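You operate a simulated robot arm through the tools that you are given. There is no shell and no other tool. Be economical: measure what you need, move in short steps, check, and stop when the job is done.

Carry out the task below with a simulated two-armed robot. There is one attempt and no reset: what you move stays moved.

## Task
Hold the vent cover, wipe its dust off, dust the table patch and refit the cover.
Fine: one hand steadies the cover while the other wipes with the blue cloth; the cloth goes back; the cover slides down into its frame. Drop and damage nothing, leave nothing switched on.

It is judged by the outcome, as a careful person would: the job done as asked, and still so three seconds after it is handed in. It fails if anything else is knocked over, pushed out of place, dropped, spilled or broken. Lids that push on must go on centred and level and be pressed home; caps that screw on are set level and turned clockwise until they are tight. Flat cloth is picked up by pressing the open fingertips on it (5 to 10 N) and closing them slowly along it; thin cloth reads only 2 to 8 mm in the jaws.

## Robot
Two 7-joint arms with two-finger parallel grippers on one trunk, on a base that drives. Base frame: it is fixed to the floor where the robot stands at the start and does not move with it; the origin is under the middle of the robot, x ahead of it, y to its left, z up. Units: m, rad, N and s.
The left shoulder is at the start at [0.06, 0.144, 0.926], the right one opposite. With the tool pointing down near the work surface each hand reaches from about 0.32 to 0.74 m from the robot's upright axis, wherever it stands, measured 20 degrees to its own side. Places, roughly: table patch [0.5, 0.4, 0.8]; vent frame [0.7, 0.3, 1.1]. Payload 1.57 kg a hand.
The tool frame of a hand sits at the grasp point between the pads (the TCP): z along the fingers, y along the line on which they close. The tips reach 0.03 m beyond it. The gripper opens to 0.11 m. The fingers are 0.024 m wide and 0.012 m thick; the gripper's body (0.048 by 0.112 m) begins 0.078 m behind the TCP.
Orientation is that of the tool frame in the base frame, as a unit quaternion [x, y, z, w]. With the fingers straight down and closing along the base's y, the tool's x points along the base's -x, its y along +y and its z along -z.

## Interface
- The arms move only by the tool nudge_tool. It takes "left_plan", "right_plan" or both (then of equal length, played together; a hand with none holds still); each is a list of rows, each an object of numbers (a shift or turn left out is 0, a gripper value left out holds the last): "tx", "ty", "tz": the shift along the tool's x, y, z in m; "wx", "wy", "wz": the turn, a rotation vector about the tool's x, y, z in degrees; "fingers": the closure, from 0 (fully open) to 1 (shut). In form: [{"tx": .., "ty": .., "tz": .., "wx": .., "wy": .., "wz": .., "fingers": ..}, ...]. A call has 1 to 10 rows; each row shifts and turns the commanded pose from where the row before left it, along the tool's axes as they then stand. Each row takes 0.2 s and may step no farther than 0.05 m and 0.15 rad from the row before; otherwise, or with a gripper value out of range, the whole call is refused. A pose out of reach is approached as far as the arm can. The call stops where the force on the tool passes 40 N (or 10 N more than at its start, if that is more) or the arm is blocked; 0.2 s more then pass. Each finger travels about 0.045 m/s and halts on what it meets, pressing with about 42 N; the grip force reading is that of the motor and also rises with nothing between the fingers. The clock runs only during rows and for 0.2 s after the last one: add rows that do not move to give the fingers time. It gives the time, the measured TCP pose, the force on the tool (base axes), the opening and the grip force at its end, in the units of the frame above (readings bear some noise), with the torque about the TCP (base axes, N m) and any sound that the robot's microphone picked up.
- Cameras (640 x 400 px; columns grow to the right, rows downward): "scene" is now at [0.0376, 0.0509, 1.545]; the picture's right is [0.61, -0.79, 0.00], its down [-0.53, -0.42, -0.74] and it looks along [0.58, 0.45, -0.68] (base axes); focal length 252 px, centre (320, 200). "left" rides on the left gripper at [0.07, -0.016, -0.141] in its tool frame; the picture's right is [0.23, 0.97, 0.00], its down [-0.86, 0.20, -0.48] and it looks along [-0.47, 0.11, 0.88] (tool axes); focal length 222 px, centre (320, 200). "right" rides on the right gripper at [0.07, 0.016, -0.141] in its tool frame; the picture's right is [-0.23, 0.97, 0.00], its down [-0.86, -0.20, -0.48] and it looks along [-0.47, -0.11, 0.88] (tool axes); focal length 222 px, centre (320, 200). There is no depth. A picture from a camera that has moved, and an enlarged one, comes with that camera's place and axes in the base frame and with its lens.
- grab_frame(camera): a new picture of that camera. It takes no simulated time.
- raise_lower(by): slides the trunk up (or, below 0, down) by that many m; the arms and the scene camera ride with it, the base frame stays. It gives what a move gives, with no picture.
- drive_base(legs): drives the robot by 1 to 6 legs, each [ahead, left, turn to the left] in m, m and rad, along the robot's own axes; the way and the turn of a leg run together, so that a leg with both is an arc; at most 1.5 m and 3.142 rad a leg. The arms and the cameras ride along, it lands a little off, and it stops where it bumps. It gives what a move gives.
- head_to(pan, tilt): turns the head with the scene camera to pan (to the left, within 1.501 rad either way) and tilt (down, from -0.506 to 1.204), counted from straight ahead of the robot. It gives what a move gives.
- enlarge(camera, box): a new picture of the part [left, top, right, bottom] of that camera's present view, enlarged. It takes no simulated time.
- sign_off(): hands the job in; it is judged then, once.

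Go step by step. Nothing tells you exact positions but the pictures and the camera data: compare them with the known pose of the tool, close in by small moves and look again before you grip or let go. The budget is 120 turns and 100 pictures, counting those below and the enlarged ones. Unless the task says otherwise, let go and move clear before handing in, and close with one line.

The tools are called after "Call:" as a command line: name --argument value ..., lists and objects as JSON in quotes. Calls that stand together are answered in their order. nudge_tool: Moves the arms, as the interface text tells. Its arguments: {"type":"object","properties":{"left_plan":{"type":"array","items":{"type":"object","properties":{"tx":{"type":"number"},"ty":{"type":"number"},"tz":{"type":"number"},"wx":{"type":"number"},"wy":{"type":"number"},"wz":{"type":"number"},"fingers":{"type":"number"}}}},"right_plan":{"type":"array","items":{"type":"object","properties":{"tx":{"type":"number"},"ty":{"type":"number"},"tz":{"type":"number"},"wx":{"type":"number"},"wy":{"type":"number"},"wz":{"type":"number"},"fingers":{"type":"number"}}}}},"required":[]} The other tools are called the same way: raise_lower (by) slides the trunk up or down; drive_base (legs) drives the base; head_to (pan, tilt) turns the head that bears the scene camera; grab_frame (camera) takes a picture; enlarge (camera, box) takes an enlarged picture of a part of a camera's view; sign_off () hands the job in.

At the start:

```text
clock: 0.0
left_eef_pos: [0.2851, 0.4258, 0.9997]
left_tool_rot: [0.0, 1.0, 0.0, 0.001]
left_wrist_force: [-0.7, 0.3, 0.2]
left_wrist_torque: [-0.01, 0.01, -0.02]
left_opening: 0.1099
left_finger_force: 0.0
right_eef_pos: [0.3921, 0.0067, 1.0002]
right_tool_rot: [0.0, 1.0, 0.001, 0.0]
right_wrist_force: [0.3, -0.7, 0.2]
right_wrist_torque: [0.0, 0.01, 0.0]
right_opening: 0.1101
right_finger_force: 0.1
trunk travel left (down, up): [-0.525, 0.065]
robot x, y, heading: [-0.0014, 0.0046, 0.001]
head pan, tilt: [0.661, 0.745]
```

scene: 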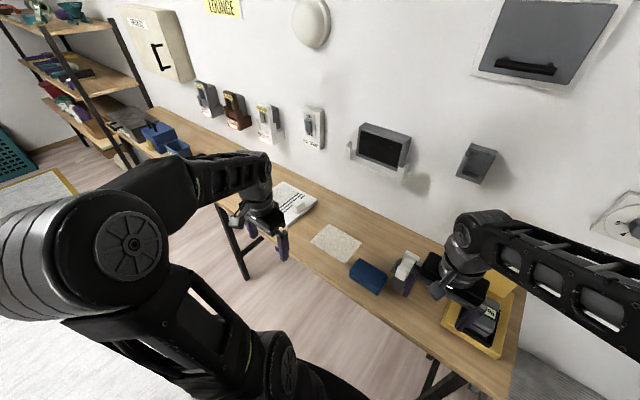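
right: 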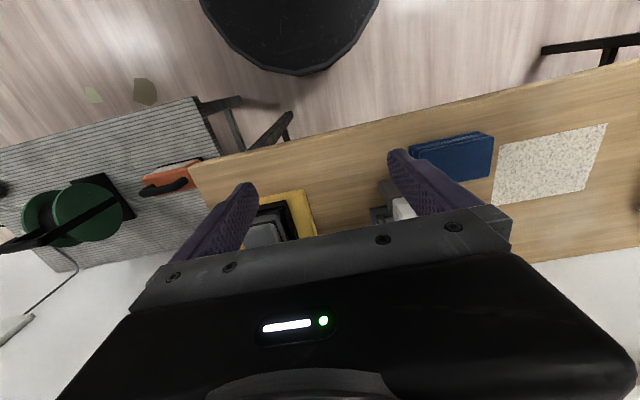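
left: 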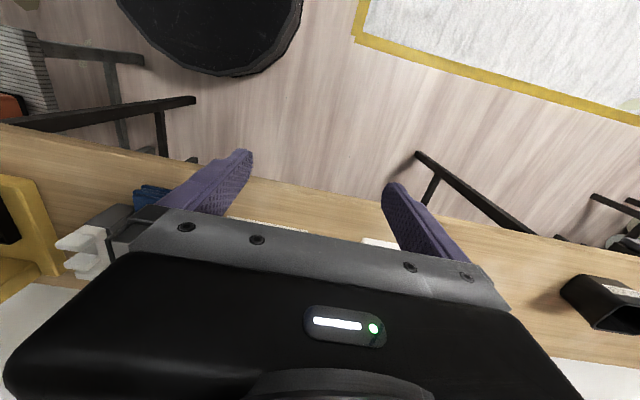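

I see the table along a wall, with a vent-like item at about (385,148) px, a dusty table patch and a blue cloth. I'll look more closely first.

Call:
enlarge --camera "scene" --box '[300, 90, 540, 240]'

Call:
enlarge --camera "scene" --box '[220, 170, 540, 370]'

```text
2.67 times, centred on (420, 165) of scene
camera zoom: at [0.0376, 0.0509, 1.545], right [0.61, -0.79, 0.0], down [-0.53, -0.42, -0.74], along [0.58, 0.45, -0.68], focal length 672 px, centre (53, 293)
```

zoom: 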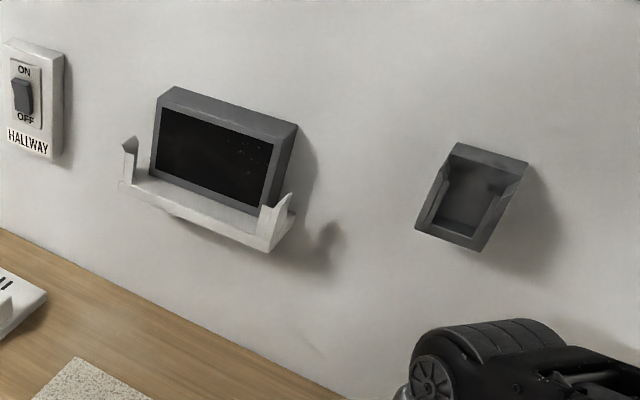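

```text
2.00 times, centred on (380, 270) of scene
camera zoom: at [0.0376, 0.0509, 1.545], right [0.61, -0.79, 0.0], down [-0.53, -0.42, -0.74], along [0.58, 0.45, -0.68], focal length 504 px, centre (200, 60)
```

zoom: 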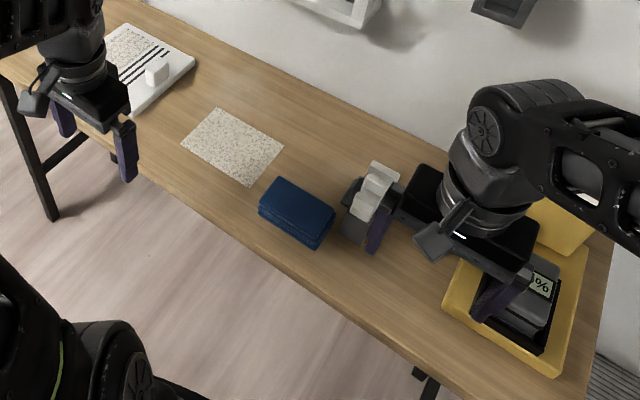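

The cover lies left on the table with a knob, a dust area and slots; the frame is on the wall. I'll check the floor to the left before driving there.

Call:
head_to --pan 1.45 --tilt 0.7

Call:
grab_frame --camera "scene"

```text
clock: 1.1
left_eef_pos: [0.2872, 0.4246, 0.9994]
left_tool_rot: [0.0, 1.0, 0.0, 0.0]
left_wrist_force: [0.7, -0.4, 0.5]
left_wrist_torque: [0.02, 0.01, -0.03]
left_opening: 0.1096
left_finger_force: 0.0
right_eef_pos: [0.3902, 0.0058, 1.0003]
right_tool_rot: [0.0, 1.0, 0.0, -0.001]
right_wrist_force: [0.1, 0.8, 0.6]
right_wrist_torque: [-0.01, 0.01, 0.01]
right_opening: 0.11
right_finger_force: 0.1
trunk travel left (down, up): [-0.525, 0.065]
robot x, y, heading: [0.0004, 0.0017, -0.005]
head pan, tilt: [1.45, 0.7]
```

```text
94 pictures are left
camera scene: at [-0.0176, 0.0841, 1.5488], right [0.99, -0.12, 0.0], down [-0.08, -0.64, -0.76], along [0.09, 0.76, -0.64], focal length 252 px, centre (320, 200)
```

scene: 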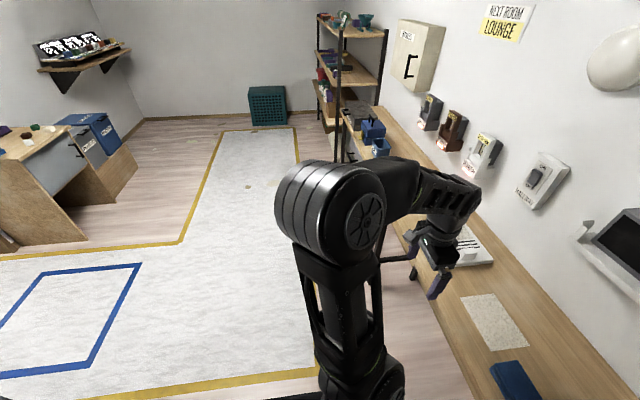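

The floor to the left is clear. I'll drive 0.36 m left, so that the cover, patch and cloth are all in front.

Call:
drive_base --legs '[[0, 0.36, 0]]'

Call:
head_to --pan 0.0 --tilt 0.75

Call:
grab_frame --camera "scene"

```text
clock: 3.4
left_eef_pos: [0.2829, 0.7861, 0.9995]
left_tool_rot: [-0.003, 1.0, 0.001, 0.001]
left_wrist_force: [0.4, 0.4, -0.6]
left_wrist_torque: [-0.01, -0.02, 0.0]
left_opening: 0.1102
left_finger_force: 0.1
right_eef_pos: [0.3898, 0.369, 1.0003]
right_tool_rot: [-0.004, 1.0, 0.0, -0.001]
right_wrist_force: [-0.4, 1.0, -0.5]
right_wrist_torque: [-0.03, 0.01, 0.01]
right_opening: 0.1099
right_finger_force: 0.1
trunk travel left (down, up): [-0.525, 0.065]
robot x, y, heading: [0.0001, 0.3584, 0.01]
head pan, tilt: [1.45, 0.7]
```

```text
clock: 5.0
left_eef_pos: [0.282, 0.7862, 1.0002]
left_tool_rot: [-0.004, 1.0, 0.0, 0.0]
left_wrist_force: [-0.5, 0.9, -0.3]
left_wrist_torque: [-0.01, 0.0, -0.04]
left_opening: 0.11
left_finger_force: 0.0
right_eef_pos: [0.39, 0.3673, 1.0009]
right_tool_rot: [-0.004, 1.0, 0.0, -0.001]
right_wrist_force: [-0.1, 0.2, 0.6]
right_wrist_torque: [-0.03, -0.04, 0.0]
right_opening: 0.1099
right_finger_force: 0.1
trunk travel left (down, up): [-0.525, 0.065]
robot x, y, heading: [-0.0034, 0.3543, 0.005]
head pan, tilt: [0.0, 0.75]
```

```text
93 pictures are left
camera scene: at [0.0537, 0.3587, 1.5445], right [0.01, -1.0, 0.0], down [-0.68, -0.01, -0.73], along [0.73, 0.01, -0.68], focal length 252 px, centre (320, 200)
```

scene: 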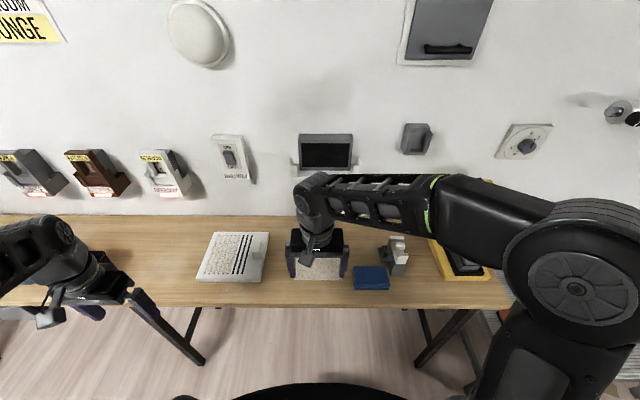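

Call:
enlarge --camera "scene" --box '[180, 200, 300, 300]'

Call:
enlarge --camera "scene" --box '[270, 120, 380, 190]'

Call:
enlarge --camera "scene" --box '[280, 220, 440, 310]'

```text
4.00 times, centred on (240, 250) of scene
camera zoom: at [0.0537, 0.3587, 1.5445], right [0.01, -1.0, 0.0], down [-0.68, -0.01, -0.73], along [0.73, 0.01, -0.68], focal length 1007 px, centre (640, 0)
```

zoom: 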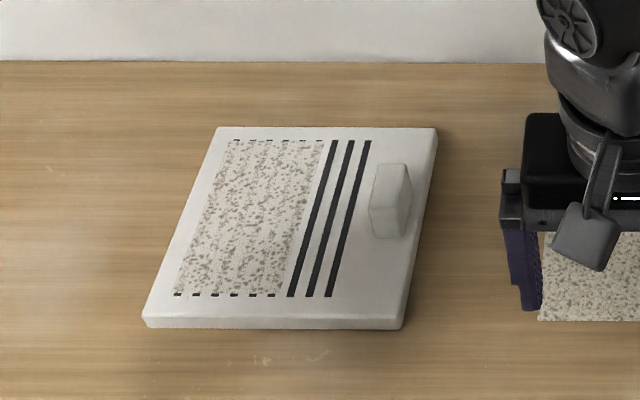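

```text
5.71 times, centred on (325, 155) of scene
camera zoom: at [0.0537, 0.3587, 1.5445], right [0.01, -1.0, 0.0], down [-0.68, -0.01, -0.73], along [0.73, 0.01, -0.68], focal length 1439 px, centre (291, 457)
```

zoom: 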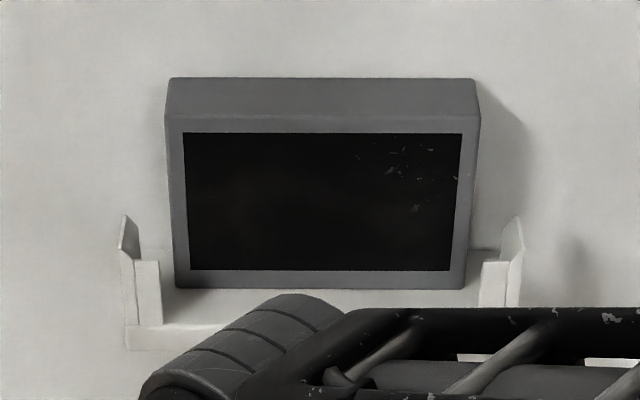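

```text
4.00 times, centred on (360, 265) of scene
camera zoom: at [0.0537, 0.3587, 1.5445], right [0.01, -1.0, 0.0], down [-0.68, -0.01, -0.73], along [0.73, 0.01, -0.68], focal length 1007 px, centre (160, -60)
```

zoom: 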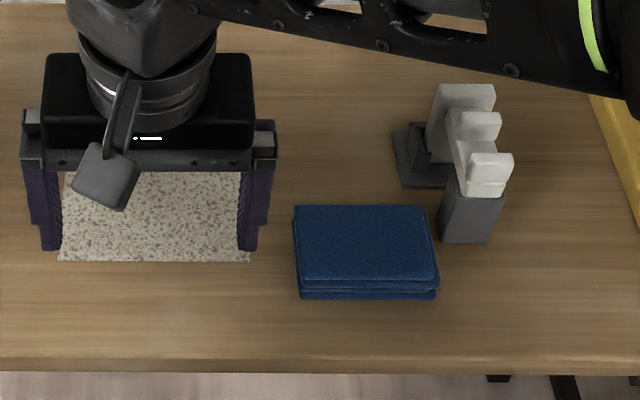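

The cover is about 0.2 × 0.21 m at (0.57, 0.66), with its knob on its right side and the dust on its left. So the right hand should hold the knob while the left wipes. I'll shift a bit further left and look straight at the frame.

Call:
drive_base --legs '[[0, 0.14, 0]]'

Call:
nudge_tool --right_plan '[{"tx": 0.05}, {"tx": 0.04, "ty": -0.04}, {"ty": -0.05}, {"ty": -0.05}]'

Call:
grab_frame --camera "scene"

```text
clock: 6.3
left_eef_pos: [0.2802, 0.9274, 0.9992]
left_tool_rot: [-0.003, 1.0, -0.001, 0.0]
left_wrist_force: [-0.7, -0.2, 0.5]
left_wrist_torque: [-0.05, -0.01, -0.01]
left_opening: 0.11
left_finger_force: 0.1
right_eef_pos: [0.3881, 0.5102, 1.0004]
right_tool_rot: [-0.003, 1.0, 0.0, 0.0]
right_wrist_force: [0.5, -0.1, 1.0]
right_wrist_torque: [-0.03, 0.0, 0.0]
right_opening: 0.1101
right_finger_force: 0.2
trunk travel left (down, up): [-0.525, 0.065]
robot x, y, heading: [-0.0049, 0.5002, 0.007]
head pan, tilt: [0.0, 0.75]
```

```text
refused: row 2 steps farther than a row can; nothing moved
```

```text
89 pictures are left
camera scene: at [0.0527, 0.5009, 1.5445], right [0.01, -1.0, 0.0], down [-0.68, -0.01, -0.73], along [0.73, 0.0, -0.68], focal length 252 px, centre (320, 200)
```

scene: 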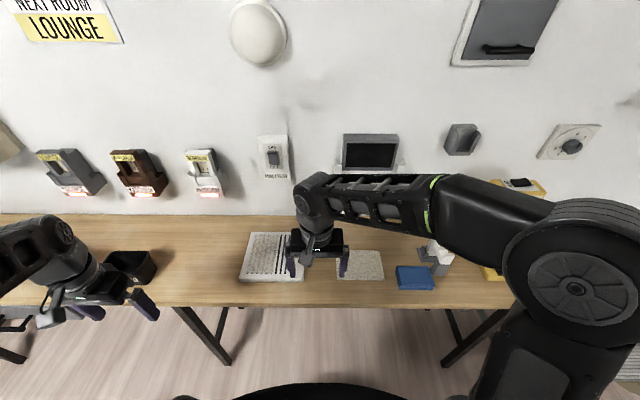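

Now I'll bring the right hand in front of the frame, pitched forward, and view it with its camera.

Call:
nudge_tool --right_plan '[{"tz": -0.05}, {"tz": -0.05}, {"ty": -0.05}, {"ty": -0.05}, {"ty": -0.05}]'

Call:
nudge_tool --right_plan '[{"wy": -8.5}, {"wy": -8.5}, {"wy": -8.5}, {"wy": -8.5}, {"wy": -8.5}, {"wy": -8.5}, {"wy": -8.5}, {"wy": -8.5}, {"wy": -8.5}]'

Call:
grab_frame --camera "right"

Call:
grab_frame --camera "scene"

```text
clock: 7.5
left_eef_pos: [0.2799, 0.9257, 1.0]
left_tool_rot: [-0.003, 1.0, 0.0, 0.0]
left_wrist_force: [-0.6, 0.2, -0.2]
left_wrist_torque: [0.0, 0.01, 0.02]
left_opening: 0.11
left_finger_force: 0.0
right_eef_pos: [0.3911, 0.3579, 1.1]
right_tool_rot: [-0.005, 1.0, 0.002, 0.0]
right_wrist_force: [0.0, 0.6, -0.5]
right_wrist_torque: [0.03, 0.01, -0.02]
right_opening: 0.1103
right_finger_force: 0.1
trunk travel left (down, up): [-0.525, 0.065]
robot x, y, heading: [-0.0022, 0.5, 0.004]
head pan, tilt: [0.0, 0.75]
```

```text
clock: 9.5
left_eef_pos: [0.2814, 0.9263, 1.0004]
left_tool_rot: [-0.003, 1.0, 0.0, 0.0]
left_wrist_force: [0.9, -0.7, 0.6]
left_wrist_torque: [0.05, -0.01, 0.02]
left_opening: 0.11
left_finger_force: 0.1
right_eef_pos: [0.4638, 0.3946, 1.1858]
right_tool_rot: [-0.003, 0.787, 0.004, 0.617]
right_wrist_force: [0.4, -0.2, 0.8]
right_wrist_torque: [0.02, 0.0, 0.03]
right_opening: 0.1099
right_finger_force: 0.1
right hand out of reach, approached as far as the arm can: row 6, 7, 8, 9
trunk travel left (down, up): [-0.525, 0.065]
robot x, y, heading: [0.0004, 0.4985, 0.008]
head pan, tilt: [0.0, 0.75]
```

```text
88 pictures are left
camera right: at [0.3113, 0.4104, 1.1524], right [0.05, 0.97, 0.22], down [-0.26, -0.2, 0.94], along [0.96, -0.1, 0.24], focal length 222 px, centre (320, 200)
```

right: 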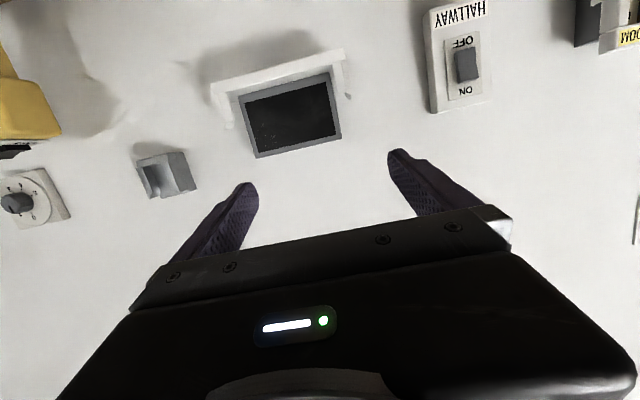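

```text
87 pictures are left
camera scene: at [0.054, 0.4974, 1.5444], right [0.01, -1.0, 0.0], down [-0.68, 0.0, -0.73], along [0.73, 0.01, -0.68], focal length 252 px, centre (320, 200)
```

scene: 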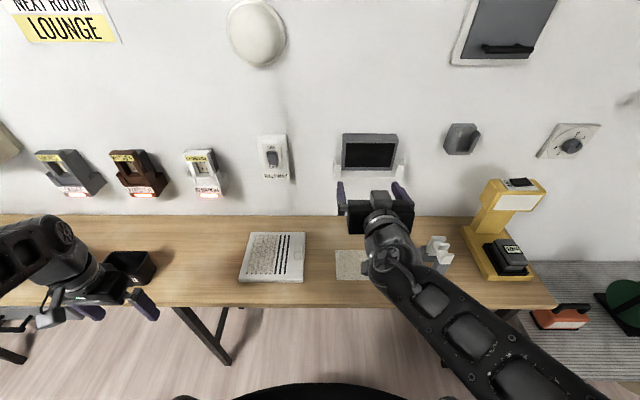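

Call:
enlarge --camera "right" --box '[180, 20, 380, 180]'

Call:
enlarge --camera "scene" --box '[320, 120, 420, 190]'

Call:
enlarge --camera "scene" --box '[220, 220, 380, 300]'

```text
2.50 times, centred on (280, 100) of right
camera zoom: at [0.3113, 0.4104, 1.1524], right [0.05, 0.97, 0.22], down [-0.26, -0.2, 0.94], along [0.96, -0.1, 0.24], focal length 555 px, centre (420, 450)
```

zoom: 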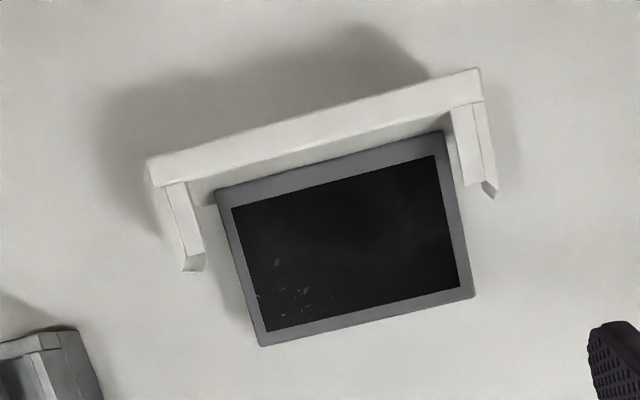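

```text
5.71 times, centred on (370, 155) of scene
camera zoom: at [0.054, 0.4974, 1.5444], right [0.01, -1.0, 0.0], down [-0.68, 0.0, -0.73], along [0.73, 0.01, -0.68], focal length 1439 px, centre (34, 457)
```

zoom: 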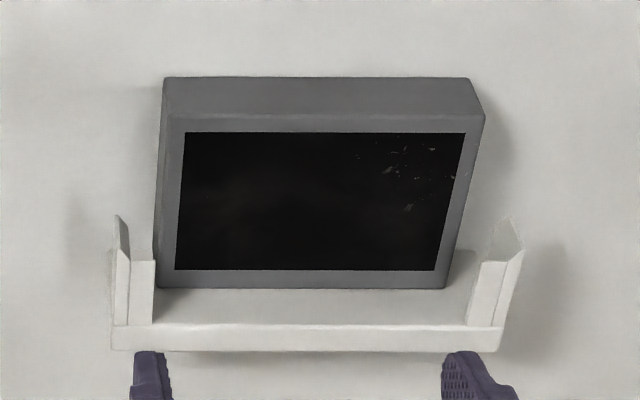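

```text
4.00 times, centred on (300, 260) of scene
camera zoom: at [0.054, 0.4974, 1.5444], right [0.01, -1.0, 0.0], down [-0.68, 0.0, -0.73], along [0.73, 0.01, -0.68], focal length 1007 px, centre (400, -40)
```

zoom: 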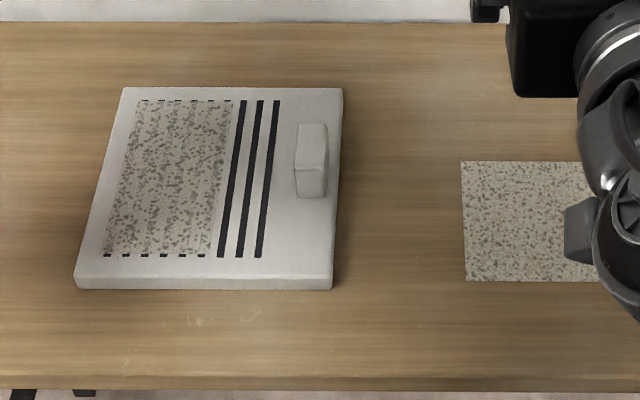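

The frame's channel lies around x 0.71–0.74, centre y≈0.347, floor z≈1.03, and about 0.205 m wide inside. So the 0.20 m side of the cover goes horizontal and the knob goes up. I'll test the right arm's reach for that pose.

Call:
nudge_tool --right_plan '[{"tz": 0.05, "wy": -8}, {"tz": 0.05, "wy": -5}, {"tz": 0.05}, {"tx": -0.05}, {"tx": -0.05}, {"tx": -0.05}, {}]'

Call:
grab_frame --camera "right"

```text
clock: 11.1
left_eef_pos: [0.2802, 0.9276, 0.9987]
left_tool_rot: [-0.003, 1.0, 0.0, 0.0]
left_wrist_force: [1.0, 0.8, -0.2]
left_wrist_torque: [0.01, 0.01, 0.0]
left_opening: 0.1101
left_finger_force: 0.1
right_eef_pos: [0.6138, 0.3987, 1.3202]
right_tool_rot: [-0.002, 0.71, 0.003, 0.704]
right_wrist_force: [-1.0, -0.4, 1.8]
right_wrist_torque: [-0.03, 0.01, 0.0]
right_opening: 0.1098
right_finger_force: 0.2
trunk travel left (down, up): [-0.525, 0.065]
robot x, y, heading: [0.0002, 0.496, 0.005]
head pan, tilt: [0.0, 0.75]
```

```text
83 pictures are left
camera right: at [0.4734, 0.4143, 1.2528], right [-0.01, 0.97, 0.23], down [-0.47, -0.2, 0.86], along [0.88, -0.1, 0.46], focal length 222 px, centre (320, 200)
```

right: 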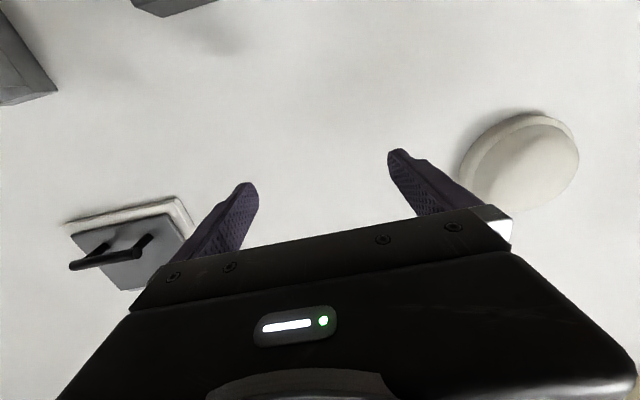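

The reach is fine. I'd rather have the camera above or on the outer side when gripping, so I'll test whether the wrist can roll 180°.

Call:
nudge_tool --right_plan '[{"wz": -8.5}, {"wz": -8.5}, {"wz": -8.5}, {"wz": -8.5}, {"wz": -8.5}, {"wz": -8.5}, {"wz": -8.5}, {"wz": -8.5}, {"wz": -8.5}, {"wz": -8.5}]'

Call:
nudge_tool --right_plan '[{"wz": -8.5}, {"wz": -8.5}, {"wz": -8.5}, {"wz": -8.5}, {"wz": -8.5}, {"wz": -8.5}, {"wz": -8.5}, {"wz": -8.5}, {"wz": -8.5}, {"wz": -8.5}]'

Call:
grab_frame --camera "right"

```text
clock: 13.3
left_eef_pos: [0.2807, 0.9271, 1.0009]
left_tool_rot: [-0.003, 1.0, 0.0, 0.0]
left_wrist_force: [-0.1, 0.2, -0.1]
left_wrist_torque: [-0.02, -0.01, 0.0]
left_opening: 0.11
left_finger_force: 0.1
right_eef_pos: [0.6137, 0.3972, 1.3202]
right_tool_rot: [-0.482, 0.522, -0.474, 0.521]
right_wrist_force: [-0.4, 1.1, 0.1]
right_wrist_torque: [0.01, 0.01, -0.01]
right_opening: 0.1098
right_finger_force: 0.0
trunk travel left (down, up): [-0.525, 0.065]
robot x, y, heading: [-0.0004, 0.4961, 0.01]
head pan, tilt: [0.0, 0.75]
```

```text
clock: 15.5
left_eef_pos: [0.2804, 0.9266, 1.0009]
left_tool_rot: [-0.003, 1.0, 0.0, 0.0]
left_wrist_force: [0.2, 0.4, 0.1]
left_wrist_torque: [-0.03, 0.0, -0.02]
left_opening: 0.11
left_finger_force: 0.1
right_eef_pos: [0.6132, 0.3967, 1.3204]
right_tool_rot: [0.708, -0.059, 0.701, -0.063]
right_wrist_force: [0.4, -0.3, 0.7]
right_wrist_torque: [-0.03, -0.05, 0.03]
right_opening: 0.11
right_finger_force: 0.1
trunk travel left (down, up): [-0.525, 0.065]
robot x, y, heading: [-0.0018, 0.4981, 0.007]
head pan, tilt: [0.0, 0.75]
```

```text
82 pictures are left
camera right: at [0.4734, 0.3684, 1.3877], right [0.0, -0.92, -0.39], down [-0.49, 0.34, -0.8], along [0.87, 0.19, -0.45], focal length 222 px, centre (320, 200)
```

right: 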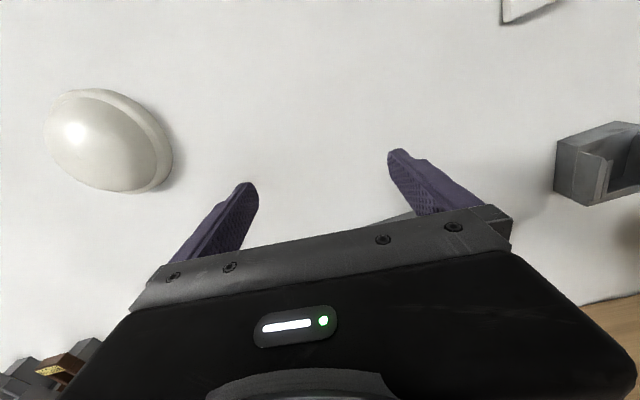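

The wrist can do it. I'll roll back to 90° and pitch down into the gripping orientation.

Call:
nudge_tool --right_plan '[{"wz": 8}, {"wz": 8}, {"wz": 8}, {"wz": 8}, {"wz": 8}, {"wz": 8}, {"wz": 8}, {"wz": 8}, {"wz": 8}, {"wz": 8}]'

Call:
nudge_tool --right_plan '[{"ty": 0.05}, {"ty": 0.05}, {"wx": -8.5}, {"wx": -8.5}, {"wx": -8.5}, {"wx": -8.5}, {"wx": -8.5}]'

Call:
nudge_tool --right_plan '[{"wx": -8.5}, {"wx": -8.5}, {"wx": -8.5}, {"wx": -8.5}, {"wx": -8.5}]'

```text
clock: 17.7
left_eef_pos: [0.2807, 0.9265, 1.0]
left_tool_rot: [-0.004, 1.0, 0.0, 0.0]
left_wrist_force: [-0.4, 0.6, -0.1]
left_wrist_torque: [0.01, 0.01, 0.0]
left_opening: 0.1102
left_finger_force: 0.0
right_eef_pos: [0.6121, 0.3974, 1.32]
right_tool_rot: [0.503, -0.501, 0.495, -0.501]
right_wrist_force: [0.4, 0.2, 0.5]
right_wrist_torque: [-0.01, 0.01, -0.04]
right_opening: 0.1102
right_finger_force: 0.1
trunk travel left (down, up): [-0.525, 0.065]
robot x, y, heading: [-0.0018, 0.4988, 0.006]
head pan, tilt: [0.0, 0.75]
```

```text
clock: 19.3
left_eef_pos: [0.2811, 0.9266, 0.9987]
left_tool_rot: [-0.004, 1.0, 0.0, 0.0]
left_wrist_force: [-0.1, -0.4, -1.0]
left_wrist_torque: [-0.02, -0.01, 0.01]
left_opening: 0.1102
left_finger_force: 0.0
right_eef_pos: [0.6134, 0.3971, 1.2192]
right_tool_rot: [0.651, -0.646, 0.28, -0.284]
right_wrist_force: [0.9, 0.4, -0.9]
right_wrist_torque: [0.0, 0.03, 0.0]
right_opening: 0.1099
right_finger_force: 0.1
trunk travel left (down, up): [-0.525, 0.065]
robot x, y, heading: [-0.0053, 0.5018, 0.009]
head pan, tilt: [0.0, 0.75]
```

```text
clock: 20.5
left_eef_pos: [0.28, 0.9261, 0.9991]
left_tool_rot: [-0.003, 1.0, 0.001, 0.0]
left_wrist_force: [0.4, -0.6, -0.1]
left_wrist_torque: [-0.01, -0.02, 0.01]
left_opening: 0.11
left_finger_force: 0.0
right_eef_pos: [0.6127, 0.397, 1.2115]
right_tool_rot: [0.697, -0.691, 0.134, -0.136]
right_wrist_force: [-0.9, 0.7, -0.1]
right_wrist_torque: [0.0, -0.01, -0.02]
right_opening: 0.11
right_finger_force: 0.0
right hand out of reach, approached as far as the arm can: row 3, 4, 5
trunk travel left (down, up): [-0.525, 0.065]
robot x, y, heading: [-0.0042, 0.4975, 0.006]
head pan, tilt: [0.0, 0.75]
```

Call:
nudge_tool --right_plan '[{"tz": 0.045, "ty": 0.018}, {"tz": 0.045, "ty": 0.018}, {"wx": -8.0}, {"wx": -8}, {"wx": -6.3}, {"tx": -0.05}, {"tx": -0.05}, {"ty": 0.03}]'

Call:
grab_frame --camera "right"

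```text
clock: 22.3
left_eef_pos: [0.2797, 0.9264, 0.9991]
left_tool_rot: [-0.004, 1.0, 0.0, 0.001]
left_wrist_force: [-0.3, 0.0, -0.6]
left_wrist_torque: [0.0, -0.03, 0.02]
left_opening: 0.1102
left_finger_force: 0.1
right_eef_pos: [0.5774, 0.4277, 1.1066]
right_tool_rot: [0.711, -0.7, 0.056, -0.049]
right_wrist_force: [0.0, -0.4, 0.4]
right_wrist_torque: [0.02, -0.05, 0.01]
right_opening: 0.11
right_finger_force: 0.0
right hand out of reach, approached as far as the arm can: row 4, 5, 6, 7
trunk travel left (down, up): [-0.525, 0.065]
robot x, y, heading: [-0.0019, 0.4958, 0.005]
head pan, tilt: [0.0, 0.75]
```

```text
81 pictures are left
camera right: at [0.5412, 0.3592, 1.2441], right [-0.97, 0.21, -0.15], down [0.11, 0.86, 0.49], along [0.23, 0.46, -0.86], focal length 222 px, centre (320, 200)
```

right: 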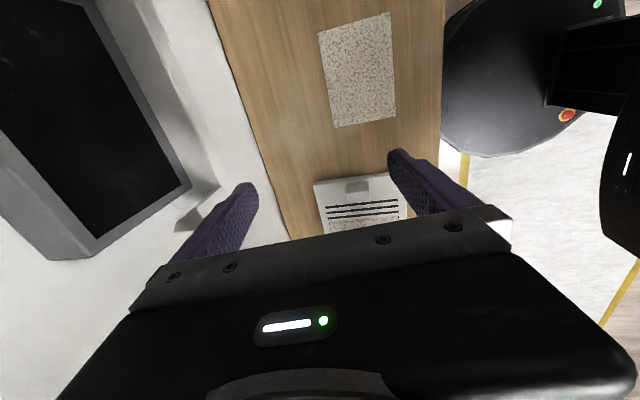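

Call:
nudge_tool --right_plan '[{"tz": 0.045, "ty": 0.01}, {"tz": 0.045, "ty": 0.01}, {"wx": -8.4}, {"tx": -0.04}, {"tx": -0.04}, {}]'

Call:
grab_frame --camera "right"

```text
clock: 23.7
left_eef_pos: [0.28, 0.927, 1.0]
left_tool_rot: [-0.003, 1.0, 0.0, 0.0]
left_wrist_force: [0.5, -0.7, 0.1]
left_wrist_torque: [0.02, 0.0, 0.0]
left_opening: 0.1099
left_finger_force: 0.0
right_eef_pos: [0.5699, 0.5076, 1.0137]
right_tool_rot: [0.711, -0.703, 0.003, 0.004]
right_wrist_force: [-0.2, 0.6, -0.1]
right_wrist_torque: [0.01, 0.02, 0.04]
right_opening: 0.1101
right_finger_force: 0.0
trunk travel left (down, up): [-0.525, 0.065]
robot x, y, heading: [-0.0015, 0.4976, 0.005]
head pan, tilt: [0.0, 0.75]
```

```text
80 pictures are left
camera right: at [0.5552, 0.4388, 1.1557], right [-0.98, 0.21, 0.0], down [0.19, 0.86, 0.47], along [0.1, 0.46, -0.88], focal length 222 px, centre (320, 200)
```

right: 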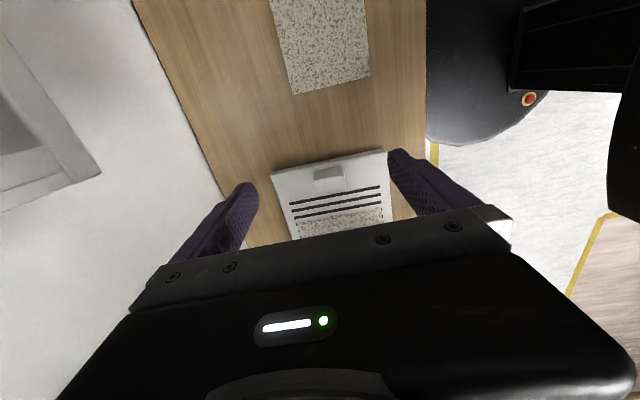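

The knob is about at (0.572, 0.575), roughly 0.046 m long in x. The left hand must fetch the cloth first, so I'll park the right arm to the right at height.

Call:
nudge_tool --right_plan '[{"tz": -0.05, "fingers": 0}, {"tz": -0.05}, {"ty": 0.05}, {"ty": 0.05}, {"ty": 0.05}, {"tx": 0.05}, {"tx": 0.05}, {"tx": 0.05}, {"tx": 0.05}, {"tx": 0.05}]'

Call:
nudge_tool --right_plan '[{"tx": 0.05}, {"tx": 0.05}, {"tx": 0.05}, {"tx": 0.05}, {"tx": 0.05}]'

Call:
grab_frame --camera "scene"

```text
clock: 25.9
left_eef_pos: [0.2801, 0.9263, 0.9993]
left_tool_rot: [-0.004, 1.0, 0.0, 0.0]
left_wrist_force: [-0.5, -0.3, 0.0]
left_wrist_torque: [0.01, 0.01, 0.0]
left_opening: 0.1097
left_finger_force: 0.2
right_eef_pos: [0.4235, 0.2545, 1.0338]
right_tool_rot: [0.712, -0.702, 0.004, 0.003]
right_wrist_force: [-0.8, 0.1, -0.5]
right_wrist_torque: [0.03, -0.03, 0.03]
right_opening: 0.1102
right_finger_force: 0.1
right hand out of reach, approached as far as the arm can: row 1, 2
trunk travel left (down, up): [-0.525, 0.065]
robot x, y, heading: [-0.0009, 0.5008, 0.005]
head pan, tilt: [0.0, 0.75]
```

```text
clock: 27.1
left_eef_pos: [0.2803, 0.9264, 1.0004]
left_tool_rot: [-0.003, 1.0, 0.0, 0.0]
left_wrist_force: [-0.4, -0.7, 0.2]
left_wrist_torque: [-0.03, 0.01, 0.0]
left_opening: 0.1099
left_finger_force: 0.1
right_eef_pos: [0.428, 0.0012, 1.0391]
right_tool_rot: [0.712, -0.702, 0.003, 0.003]
right_wrist_force: [0.6, -0.6, -0.3]
right_wrist_torque: [-0.01, -0.02, -0.01]
right_opening: 0.11
right_finger_force: 0.0
trunk travel left (down, up): [-0.525, 0.065]
robot x, y, heading: [-0.0049, 0.5008, 0.003]
head pan, tilt: [0.0, 0.75]
```

```text
79 pictures are left
camera scene: at [0.0531, 0.4979, 1.5445], right [0.01, -1.0, 0.0], down [-0.68, 0.0, -0.73], along [0.73, 0.01, -0.68], focal length 252 px, centre (320, 200)
```

scene: 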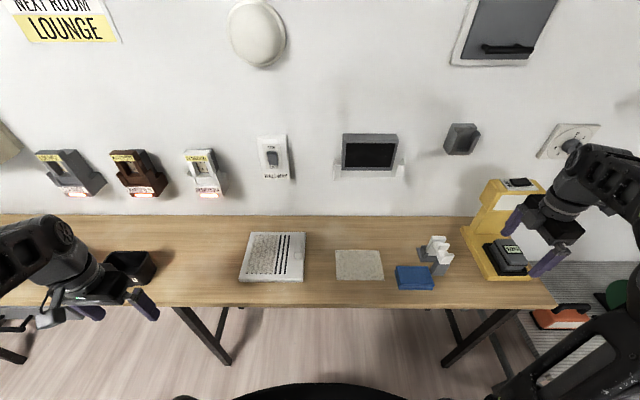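

The right arm is clear. I'll yaw the left hand 90° and bring it over near the cloth.

Call:
nudge_tool --left_plan '[{"wz": 8.5}, {"wz": 8.5}, {"wz": 8.5}, {"wz": 8.5}, {"wz": 8.5}, {"wz": 8.5}, {"wz": 8.5}, {"wz": 8.5}, {"wz": 8.5}, {"wz": 8.5}]'

Call:
nudge_tool --left_plan '[{"wz": 5.0}, {"ty": 0.05}, {"ty": 0.05}, {"ty": 0.05}, {"ty": 0.05}, {"tx": -0.05}, {"tx": -0.05}, {"tx": -0.05}, {"tx": -0.05}, {"tx": -0.05}]'

Call:
nudge_tool --left_plan '[{"tx": -0.05}, {"tx": -0.05}, {"tx": -0.05}, {"tx": -0.05}, {"tx": -0.05}, {"tx": -0.05}, {"tx": -0.05}]'

Call:
grab_frame --camera "left"

Call:
grab_frame --camera "scene"

```text
clock: 29.3
left_eef_pos: [0.2816, 0.9268, 0.9999]
left_tool_rot: [0.674, 0.739, 0.0, 0.0]
left_wrist_force: [-0.3, -1.4, 0.0]
left_wrist_torque: [0.02, 0.03, 0.03]
left_opening: 0.11
left_finger_force: 0.1
right_eef_pos: [0.4282, 0.0039, 1.0393]
right_tool_rot: [0.712, -0.702, 0.003, 0.004]
right_wrist_force: [0.1, -0.4, -1.0]
right_wrist_torque: [0.01, 0.03, 0.02]
right_opening: 0.1104
right_finger_force: 0.0
trunk travel left (down, up): [-0.525, 0.065]
robot x, y, heading: [-0.0012, 0.5031, 0.007]
head pan, tilt: [0.0, 0.75]
```

```text
clock: 31.5
left_eef_pos: [0.485, 0.6748, 0.9981]
left_tool_rot: [0.704, 0.71, 0.001, 0.0]
left_wrist_force: [0.1, -0.2, -0.4]
left_wrist_torque: [0.03, -0.05, 0.0]
left_opening: 0.1101
left_finger_force: 0.1
right_eef_pos: [0.4282, 0.002, 1.0396]
right_tool_rot: [0.712, -0.702, 0.003, 0.003]
right_wrist_force: [-0.8, -0.3, -0.7]
right_wrist_torque: [0.03, 0.05, -0.01]
right_opening: 0.1102
right_finger_force: 0.1
trunk travel left (down, up): [-0.525, 0.065]
robot x, y, heading: [-0.0002, 0.4995, 0.002]
head pan, tilt: [0.0, 0.75]
```

```text
clock: 33.1
left_eef_pos: [0.4848, 0.3274, 1.0026]
left_tool_rot: [0.704, 0.71, 0.0, -0.002]
left_wrist_force: [0.5, -0.7, -0.3]
left_wrist_torque: [0.0, 0.02, 0.05]
left_opening: 0.11
left_finger_force: 0.0
right_eef_pos: [0.4282, 0.0024, 1.0391]
right_tool_rot: [0.712, -0.702, 0.004, 0.003]
right_wrist_force: [0.1, -0.1, -0.7]
right_wrist_torque: [-0.01, -0.01, 0.02]
right_opening: 0.11
right_finger_force: 0.0
trunk travel left (down, up): [-0.525, 0.065]
robot x, y, heading: [0.0004, 0.498, 0.007]
head pan, tilt: [0.0, 0.75]
```

```text
78 pictures are left
camera left: at [0.4688, 0.3971, 1.1442], right [0.97, 0.24, 0.0], down [0.21, -0.85, 0.48], along [0.11, -0.46, -0.88], focal length 222 px, centre (320, 200)
```

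left: 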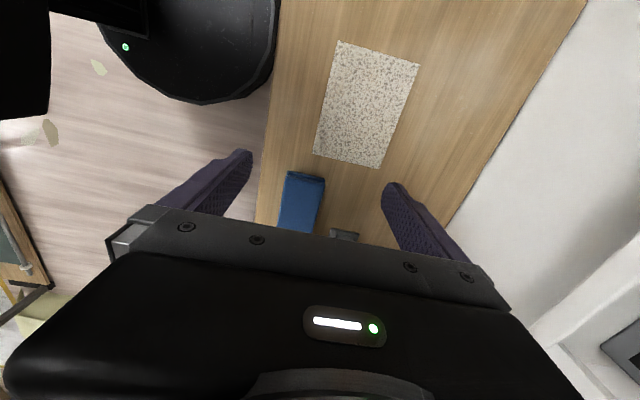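

```text
77 pictures are left
camera scene: at [0.053, 0.4975, 1.5445], right [0.01, -1.0, 0.0], down [-0.68, 0.0, -0.73], along [0.73, 0.01, -0.68], focal length 252 px, centre (320, 200)
```

scene: 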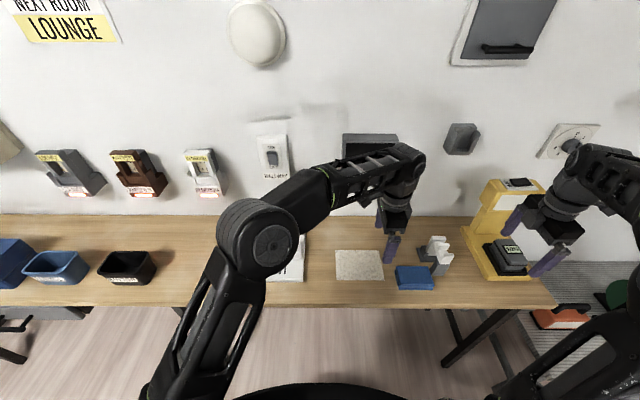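

The cloth is about centred at (0.486, 0.20) with its top near z 0.80. I'll go above it with partly closed fingers and look.

Call:
nudge_tool --left_plan '[{"tx": -0.05, "fingers": 0.6}, {"tx": -0.05}, {"tx": -0.025}, {"tz": 0.05}, {"tz": 0.05}, {"tz": 0.035}, {}]'

Call:
grab_frame --camera "left"

Call:
enlarge --camera "scene" --box '[360, 210, 480, 300]'

```text
clock: 34.7
left_eef_pos: [0.4832, 0.2962, 0.8665]
left_tool_rot: [0.705, 0.709, 0.0, -0.001]
left_wrist_force: [-0.3, 0.3, -0.5]
left_wrist_torque: [-0.03, 0.01, -0.01]
left_opening: 0.0438
left_finger_force: 0.0
left hand out of reach, approached as far as the arm can: row 1, 2, 3
right_eef_pos: [0.4272, 0.0038, 1.039]
right_tool_rot: [0.712, -0.702, 0.004, 0.004]
right_wrist_force: [-0.4, -0.2, 1.0]
right_wrist_torque: [0.02, 0.02, 0.0]
right_opening: 0.11
right_finger_force: 0.0
trunk travel left (down, up): [-0.525, 0.065]
robot x, y, heading: [0.0012, 0.4996, 0.012]
head pan, tilt: [0.0, 0.75]
```

```text
76 pictures are left
camera left: at [0.467, 0.3672, 1.0081], right [0.97, 0.23, 0.0], down [0.21, -0.85, 0.48], along [0.11, -0.47, -0.88], focal length 222 px, centre (320, 200)
```

left: 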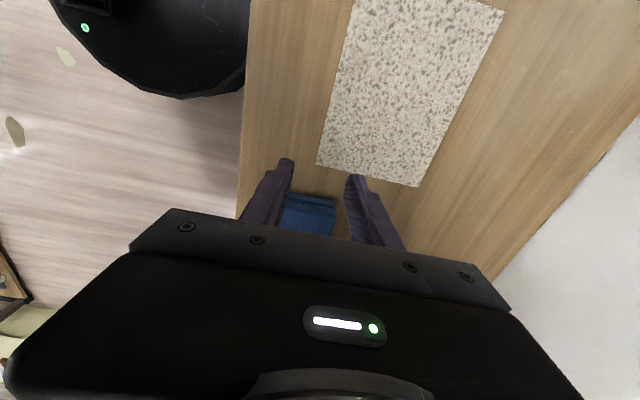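

```text
4.44 times, centred on (420, 255) of scene
camera zoom: at [0.0526, 0.4989, 1.5445], right [0.01, -1.0, 0.0], down [-0.68, -0.01, -0.73], along [0.73, 0.01, -0.68], focal length 1119 px, centre (-124, -44)
```

zoom: 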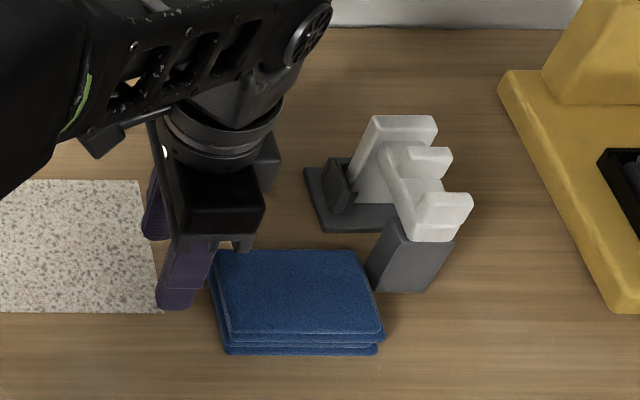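

The left hand is at its limit in y, so I'll raise it a little and drive the base 0.10 m right.

Call:
nudge_tool --left_plan '[{"tz": -0.05}]'

Call:
drive_base --legs '[[0, -0.1, 0]]'

Call:
grab_frame --camera "left"

Call:
grab_frame --camera "scene"

```text
clock: 35.1
left_eef_pos: [0.4823, 0.3009, 0.916]
left_tool_rot: [0.705, 0.71, 0.001, 0.0]
left_wrist_force: [0.0, -0.1, -0.1]
left_wrist_torque: [0.0, 0.0, 0.0]
left_opening: 0.0441
left_finger_force: 0.1
right_eef_pos: [0.4274, 0.0027, 1.0388]
right_tool_rot: [0.712, -0.702, 0.005, 0.003]
right_wrist_force: [-0.4, -0.1, -0.1]
right_wrist_torque: [-0.03, 0.0, -0.04]
right_opening: 0.11
right_finger_force: 0.1
trunk travel left (down, up): [-0.525, 0.065]
robot x, y, heading: [-0.0052, 0.4992, 0.003]
head pan, tilt: [0.0, 0.75]
```

```text
clock: 36.3
left_eef_pos: [0.4826, 0.1979, 0.9156]
left_tool_rot: [0.705, 0.71, 0.001, 0.0]
left_wrist_force: [0.5, 0.7, -0.3]
left_wrist_torque: [0.03, 0.01, 0.01]
left_opening: 0.044
left_finger_force: 0.1
right_eef_pos: [0.4285, -0.0982, 1.0386]
right_tool_rot: [0.712, -0.702, 0.003, 0.004]
right_wrist_force: [-0.5, -0.2, -1.4]
right_wrist_torque: [0.0, 0.0, 0.01]
right_opening: 0.1102
right_finger_force: 0.0
trunk travel left (down, up): [-0.525, 0.065]
robot x, y, heading: [-0.0007, 0.3985, 0.005]
head pan, tilt: [0.0, 0.75]
```

```text
74 pictures are left
camera left: at [0.4663, 0.2673, 1.0566], right [0.97, 0.23, 0.0], down [0.21, -0.85, 0.48], along [0.11, -0.46, -0.88], focal length 222 px, centre (320, 200)
```

left: 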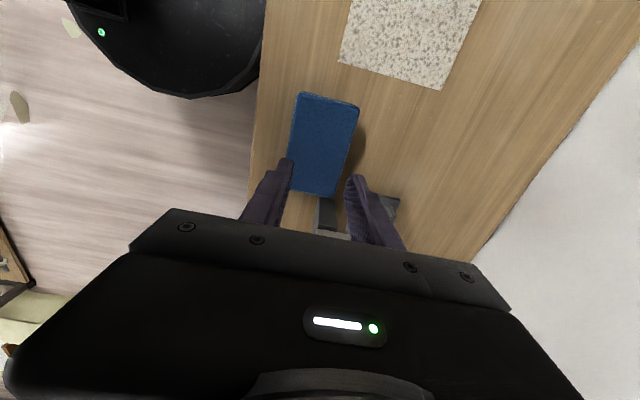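

```text
73 pictures are left
camera scene: at [0.0537, 0.3961, 1.5445], right [0.01, -1.0, 0.0], down [-0.68, 0.0, -0.73], along [0.73, 0.01, -0.68], focal length 252 px, centre (320, 200)
```

scene: 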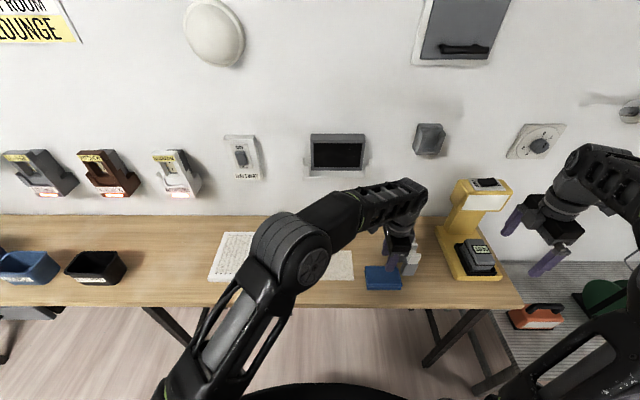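

The cloth is centred at (0.483, 0.196), directly below the hand. I'll lower towards it until there is light contact.

Call:
nudge_tool --left_plan '[{"tz": 0.05, "fingers": 0.66}, {"tz": 0.02}, {"tz": 0.005}, {"tz": 0.003}, {}]'

Call:
enlarge --camera "scene" --box '[340, 220, 440, 300]'

```text
clock: 37.1
left_eef_pos: [0.4838, 0.1968, 0.8497]
left_tool_rot: [0.705, 0.709, 0.0, 0.008]
left_wrist_force: [-3.8, 6.4, 21.2]
left_wrist_torque: [0.27, 0.54, -0.1]
left_opening: 0.0392
left_finger_force: 0.6
right_eef_pos: [0.4276, -0.0975, 1.0387]
right_tool_rot: [0.712, -0.702, 0.004, 0.003]
right_wrist_force: [0.6, -1.3, -0.8]
right_wrist_torque: [-0.01, 0.03, -0.02]
right_opening: 0.1099
right_finger_force: 0.0
trunk travel left (down, up): [-0.525, 0.065]
robot x, y, heading: [-0.0046, 0.3997, 0.007]
head pan, tilt: [0.0, 0.75]
stopped in row 4 (left hand): the force on the tool passed its limit (the readings are from after the stop); the commanded pose is now the measured one
```

```text
5.00 times, centred on (390, 260) of scene
camera zoom: at [0.0522, 0.399, 1.5447], right [0.01, -1.0, 0.0], down [-0.68, -0.01, -0.73], along [0.73, 0.01, -0.68], focal length 1259 px, centre (-30, -100)
```

zoom: 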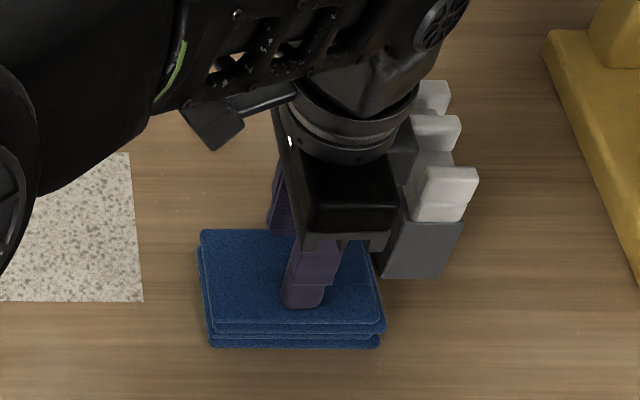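

Contact came at TCP z 0.85 with about 21 N, so I'll back off to get 5–10 N.

Call:
nudge_tool --left_plan '[{"tz": -0.002}, {}]'

```text
clock: 37.7
left_eef_pos: [0.484, 0.1964, 0.8505]
left_tool_rot: [0.704, 0.71, 0.001, 0.007]
left_wrist_force: [-0.6, 1.9, 19.1]
left_wrist_torque: [0.16, 0.43, 0.02]
left_opening: 0.0382
left_finger_force: 0.8
right_eef_pos: [0.4283, -0.0978, 1.0391]
right_tool_rot: [0.712, -0.702, 0.004, 0.003]
right_wrist_force: [-1.0, -0.3, 0.1]
right_wrist_torque: [0.0, -0.02, -0.01]
right_opening: 0.1097
right_finger_force: 0.0
trunk travel left (down, up): [-0.525, 0.065]
robot x, y, heading: [0.0011, 0.3995, 0.016]
head pan, tilt: [0.0, 0.75]
```

Call:
nudge_tool --left_plan '[{"tz": -0.002}, {}, {}]'

```text
clock: 38.5
left_eef_pos: [0.4845, 0.1963, 0.8492]
left_tool_rot: [0.704, 0.71, -0.001, 0.005]
left_wrist_force: [-0.8, 0.2, 3.5]
left_wrist_torque: [0.05, 0.09, -0.01]
left_opening: 0.0376
left_finger_force: 0.3
right_eef_pos: [0.4284, -0.0979, 1.0377]
right_tool_rot: [0.712, -0.702, 0.004, 0.004]
right_wrist_force: [0.3, -0.2, -0.6]
right_wrist_torque: [0.04, 0.01, 0.01]
right_opening: 0.11
right_finger_force: 0.0
trunk travel left (down, up): [-0.525, 0.065]
robot x, y, heading: [-0.0034, 0.3973, 0.007]
head pan, tilt: [0.0, 0.75]
```

Call:
nudge_tool --left_plan '[{"tz": 0.001}, {"fingers": 0.7}, {"fingers": 0.74}, {"fingers": 0.78}]'

```text
clock: 39.5
left_eef_pos: [0.4847, 0.1956, 0.8505]
left_tool_rot: [0.704, 0.71, 0.0, 0.006]
left_wrist_force: [-2.5, -0.6, 4.2]
left_wrist_torque: [0.03, 0.15, 0.0]
left_opening: 0.0263
left_finger_force: 1.2
right_eef_pos: [0.4282, -0.0978, 1.0393]
right_tool_rot: [0.712, -0.702, 0.004, 0.003]
right_wrist_force: [0.1, 0.0, 0.5]
right_wrist_torque: [-0.02, 0.01, 0.0]
right_opening: 0.1101
right_finger_force: 0.1
trunk travel left (down, up): [-0.525, 0.065]
robot x, y, heading: [-0.0013, 0.3992, 0.009]
head pan, tilt: [0.0, 0.75]
```

Call:
nudge_tool --left_plan '[{"tz": 0.001, "fingers": 0.82}, {"fingers": 0.86}, {"fingers": 0.9}, {"fingers": 0.94}, {"fingers": 0.97}, {"fingers": 1.0}, {"fingers": 1.0}, {"fingers": 1.0}]'

Call:
grab_frame --camera "left"

Call:
enlarge --camera "scene" --box '[340, 220, 440, 300]'

```text
clock: 41.3
left_eef_pos: [0.4834, 0.1963, 0.85]
left_tool_rot: [0.704, 0.71, 0.001, 0.007]
left_wrist_force: [-3.6, -1.1, 12.5]
left_wrist_torque: [0.07, 0.13, 0.04]
left_opening: 0.0002
left_finger_force: 21.0
right_eef_pos: [0.4274, -0.0979, 1.0407]
right_tool_rot: [0.712, -0.702, 0.004, 0.003]
right_wrist_force: [-0.3, 0.5, 0.4]
right_wrist_torque: [0.0, 0.01, -0.01]
right_opening: 0.11
right_finger_force: 0.0
trunk travel left (down, up): [-0.525, 0.065]
robot x, y, heading: [-0.0, 0.3986, 0.008]
head pan, tilt: [0.0, 0.75]
```

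```text
71 pictures are left
camera left: at [0.4659, 0.2669, 0.9906], right [0.97, 0.24, 0.01], down [0.2, -0.85, 0.49], along [0.12, -0.47, -0.87], focal length 222 px, centre (320, 200)
```

left: 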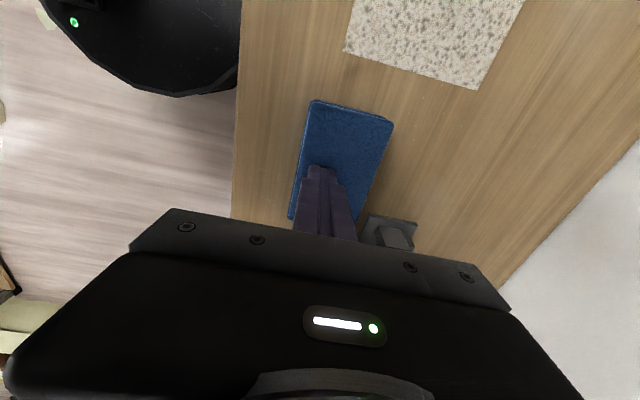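

```text
5.00 times, centred on (390, 260) of scene
camera zoom: at [0.0521, 0.3985, 1.5446], right [0.01, -1.0, 0.0], down [-0.68, -0.01, -0.73], along [0.73, 0.01, -0.68], focal length 1259 px, centre (-30, -100)
```

zoom: 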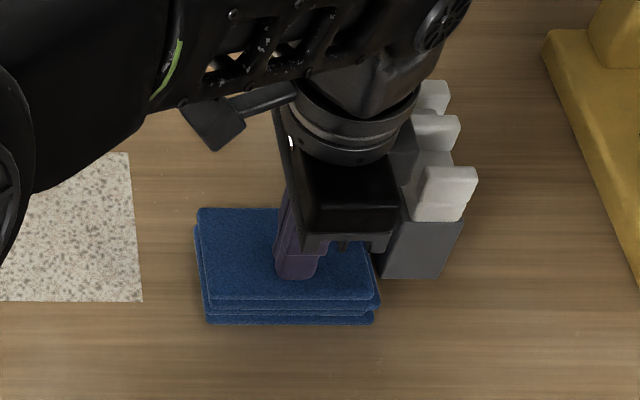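

The fingers closed on nothing: the cloth is a firm folded pad that slid slightly. It is narrow enough to straddle, so I'll rise, open and grip it by its sides.

Call:
nudge_tool --left_plan '[{"tz": -0.03}, {"tz": -0.04, "fingers": 0}, {}, {}, {}, {}, {}]'

Call:
grab_frame --camera "left"

Call:
enlarge --camera "scene" --box '[340, 220, 440, 300]'

```text
clock: 42.9
left_eef_pos: [0.4842, 0.1976, 0.9184]
left_tool_rot: [0.704, 0.71, 0.001, 0.005]
left_wrist_force: [-0.7, -0.3, 0.1]
left_wrist_torque: [0.0, 0.0, -0.01]
left_opening: 0.11
left_finger_force: 0.1
right_eef_pos: [0.4296, -0.0978, 1.0395]
right_tool_rot: [0.711, -0.703, 0.003, 0.003]
right_wrist_force: [0.1, 0.2, 0.0]
right_wrist_torque: [0.02, 0.01, -0.02]
right_opening: 0.1099
right_finger_force: 0.0
trunk travel left (down, up): [-0.525, 0.065]
robot x, y, heading: [-0.0015, 0.4011, 0.005]
head pan, tilt: [0.0, 0.75]
```

```text
69 pictures are left
camera left: at [0.4664, 0.268, 1.0599], right [0.97, 0.24, 0.01], down [0.2, -0.85, 0.49], along [0.12, -0.47, -0.87], focal length 222 px, centre (320, 200)
```

left: 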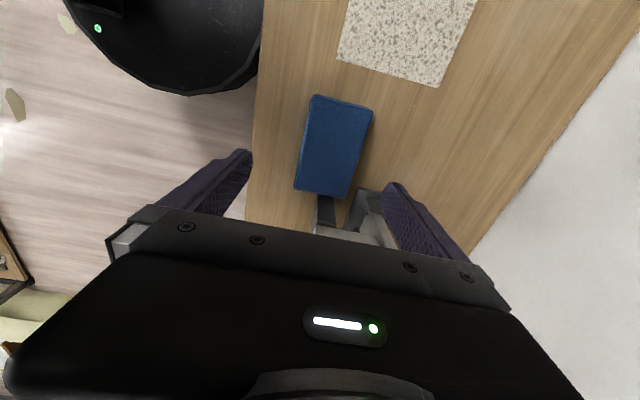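

```text
5.00 times, centred on (390, 260) of scene
camera zoom: at [0.0535, 0.3982, 1.5445], right [0.01, -1.0, 0.0], down [-0.68, -0.01, -0.73], along [0.73, 0.01, -0.68], focal length 1259 px, centre (-30, -100)
```

zoom: 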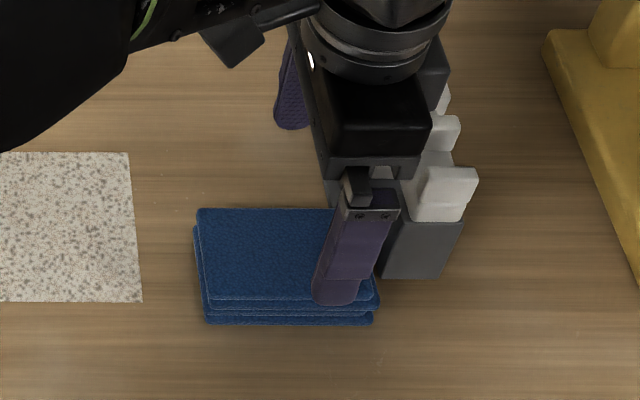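

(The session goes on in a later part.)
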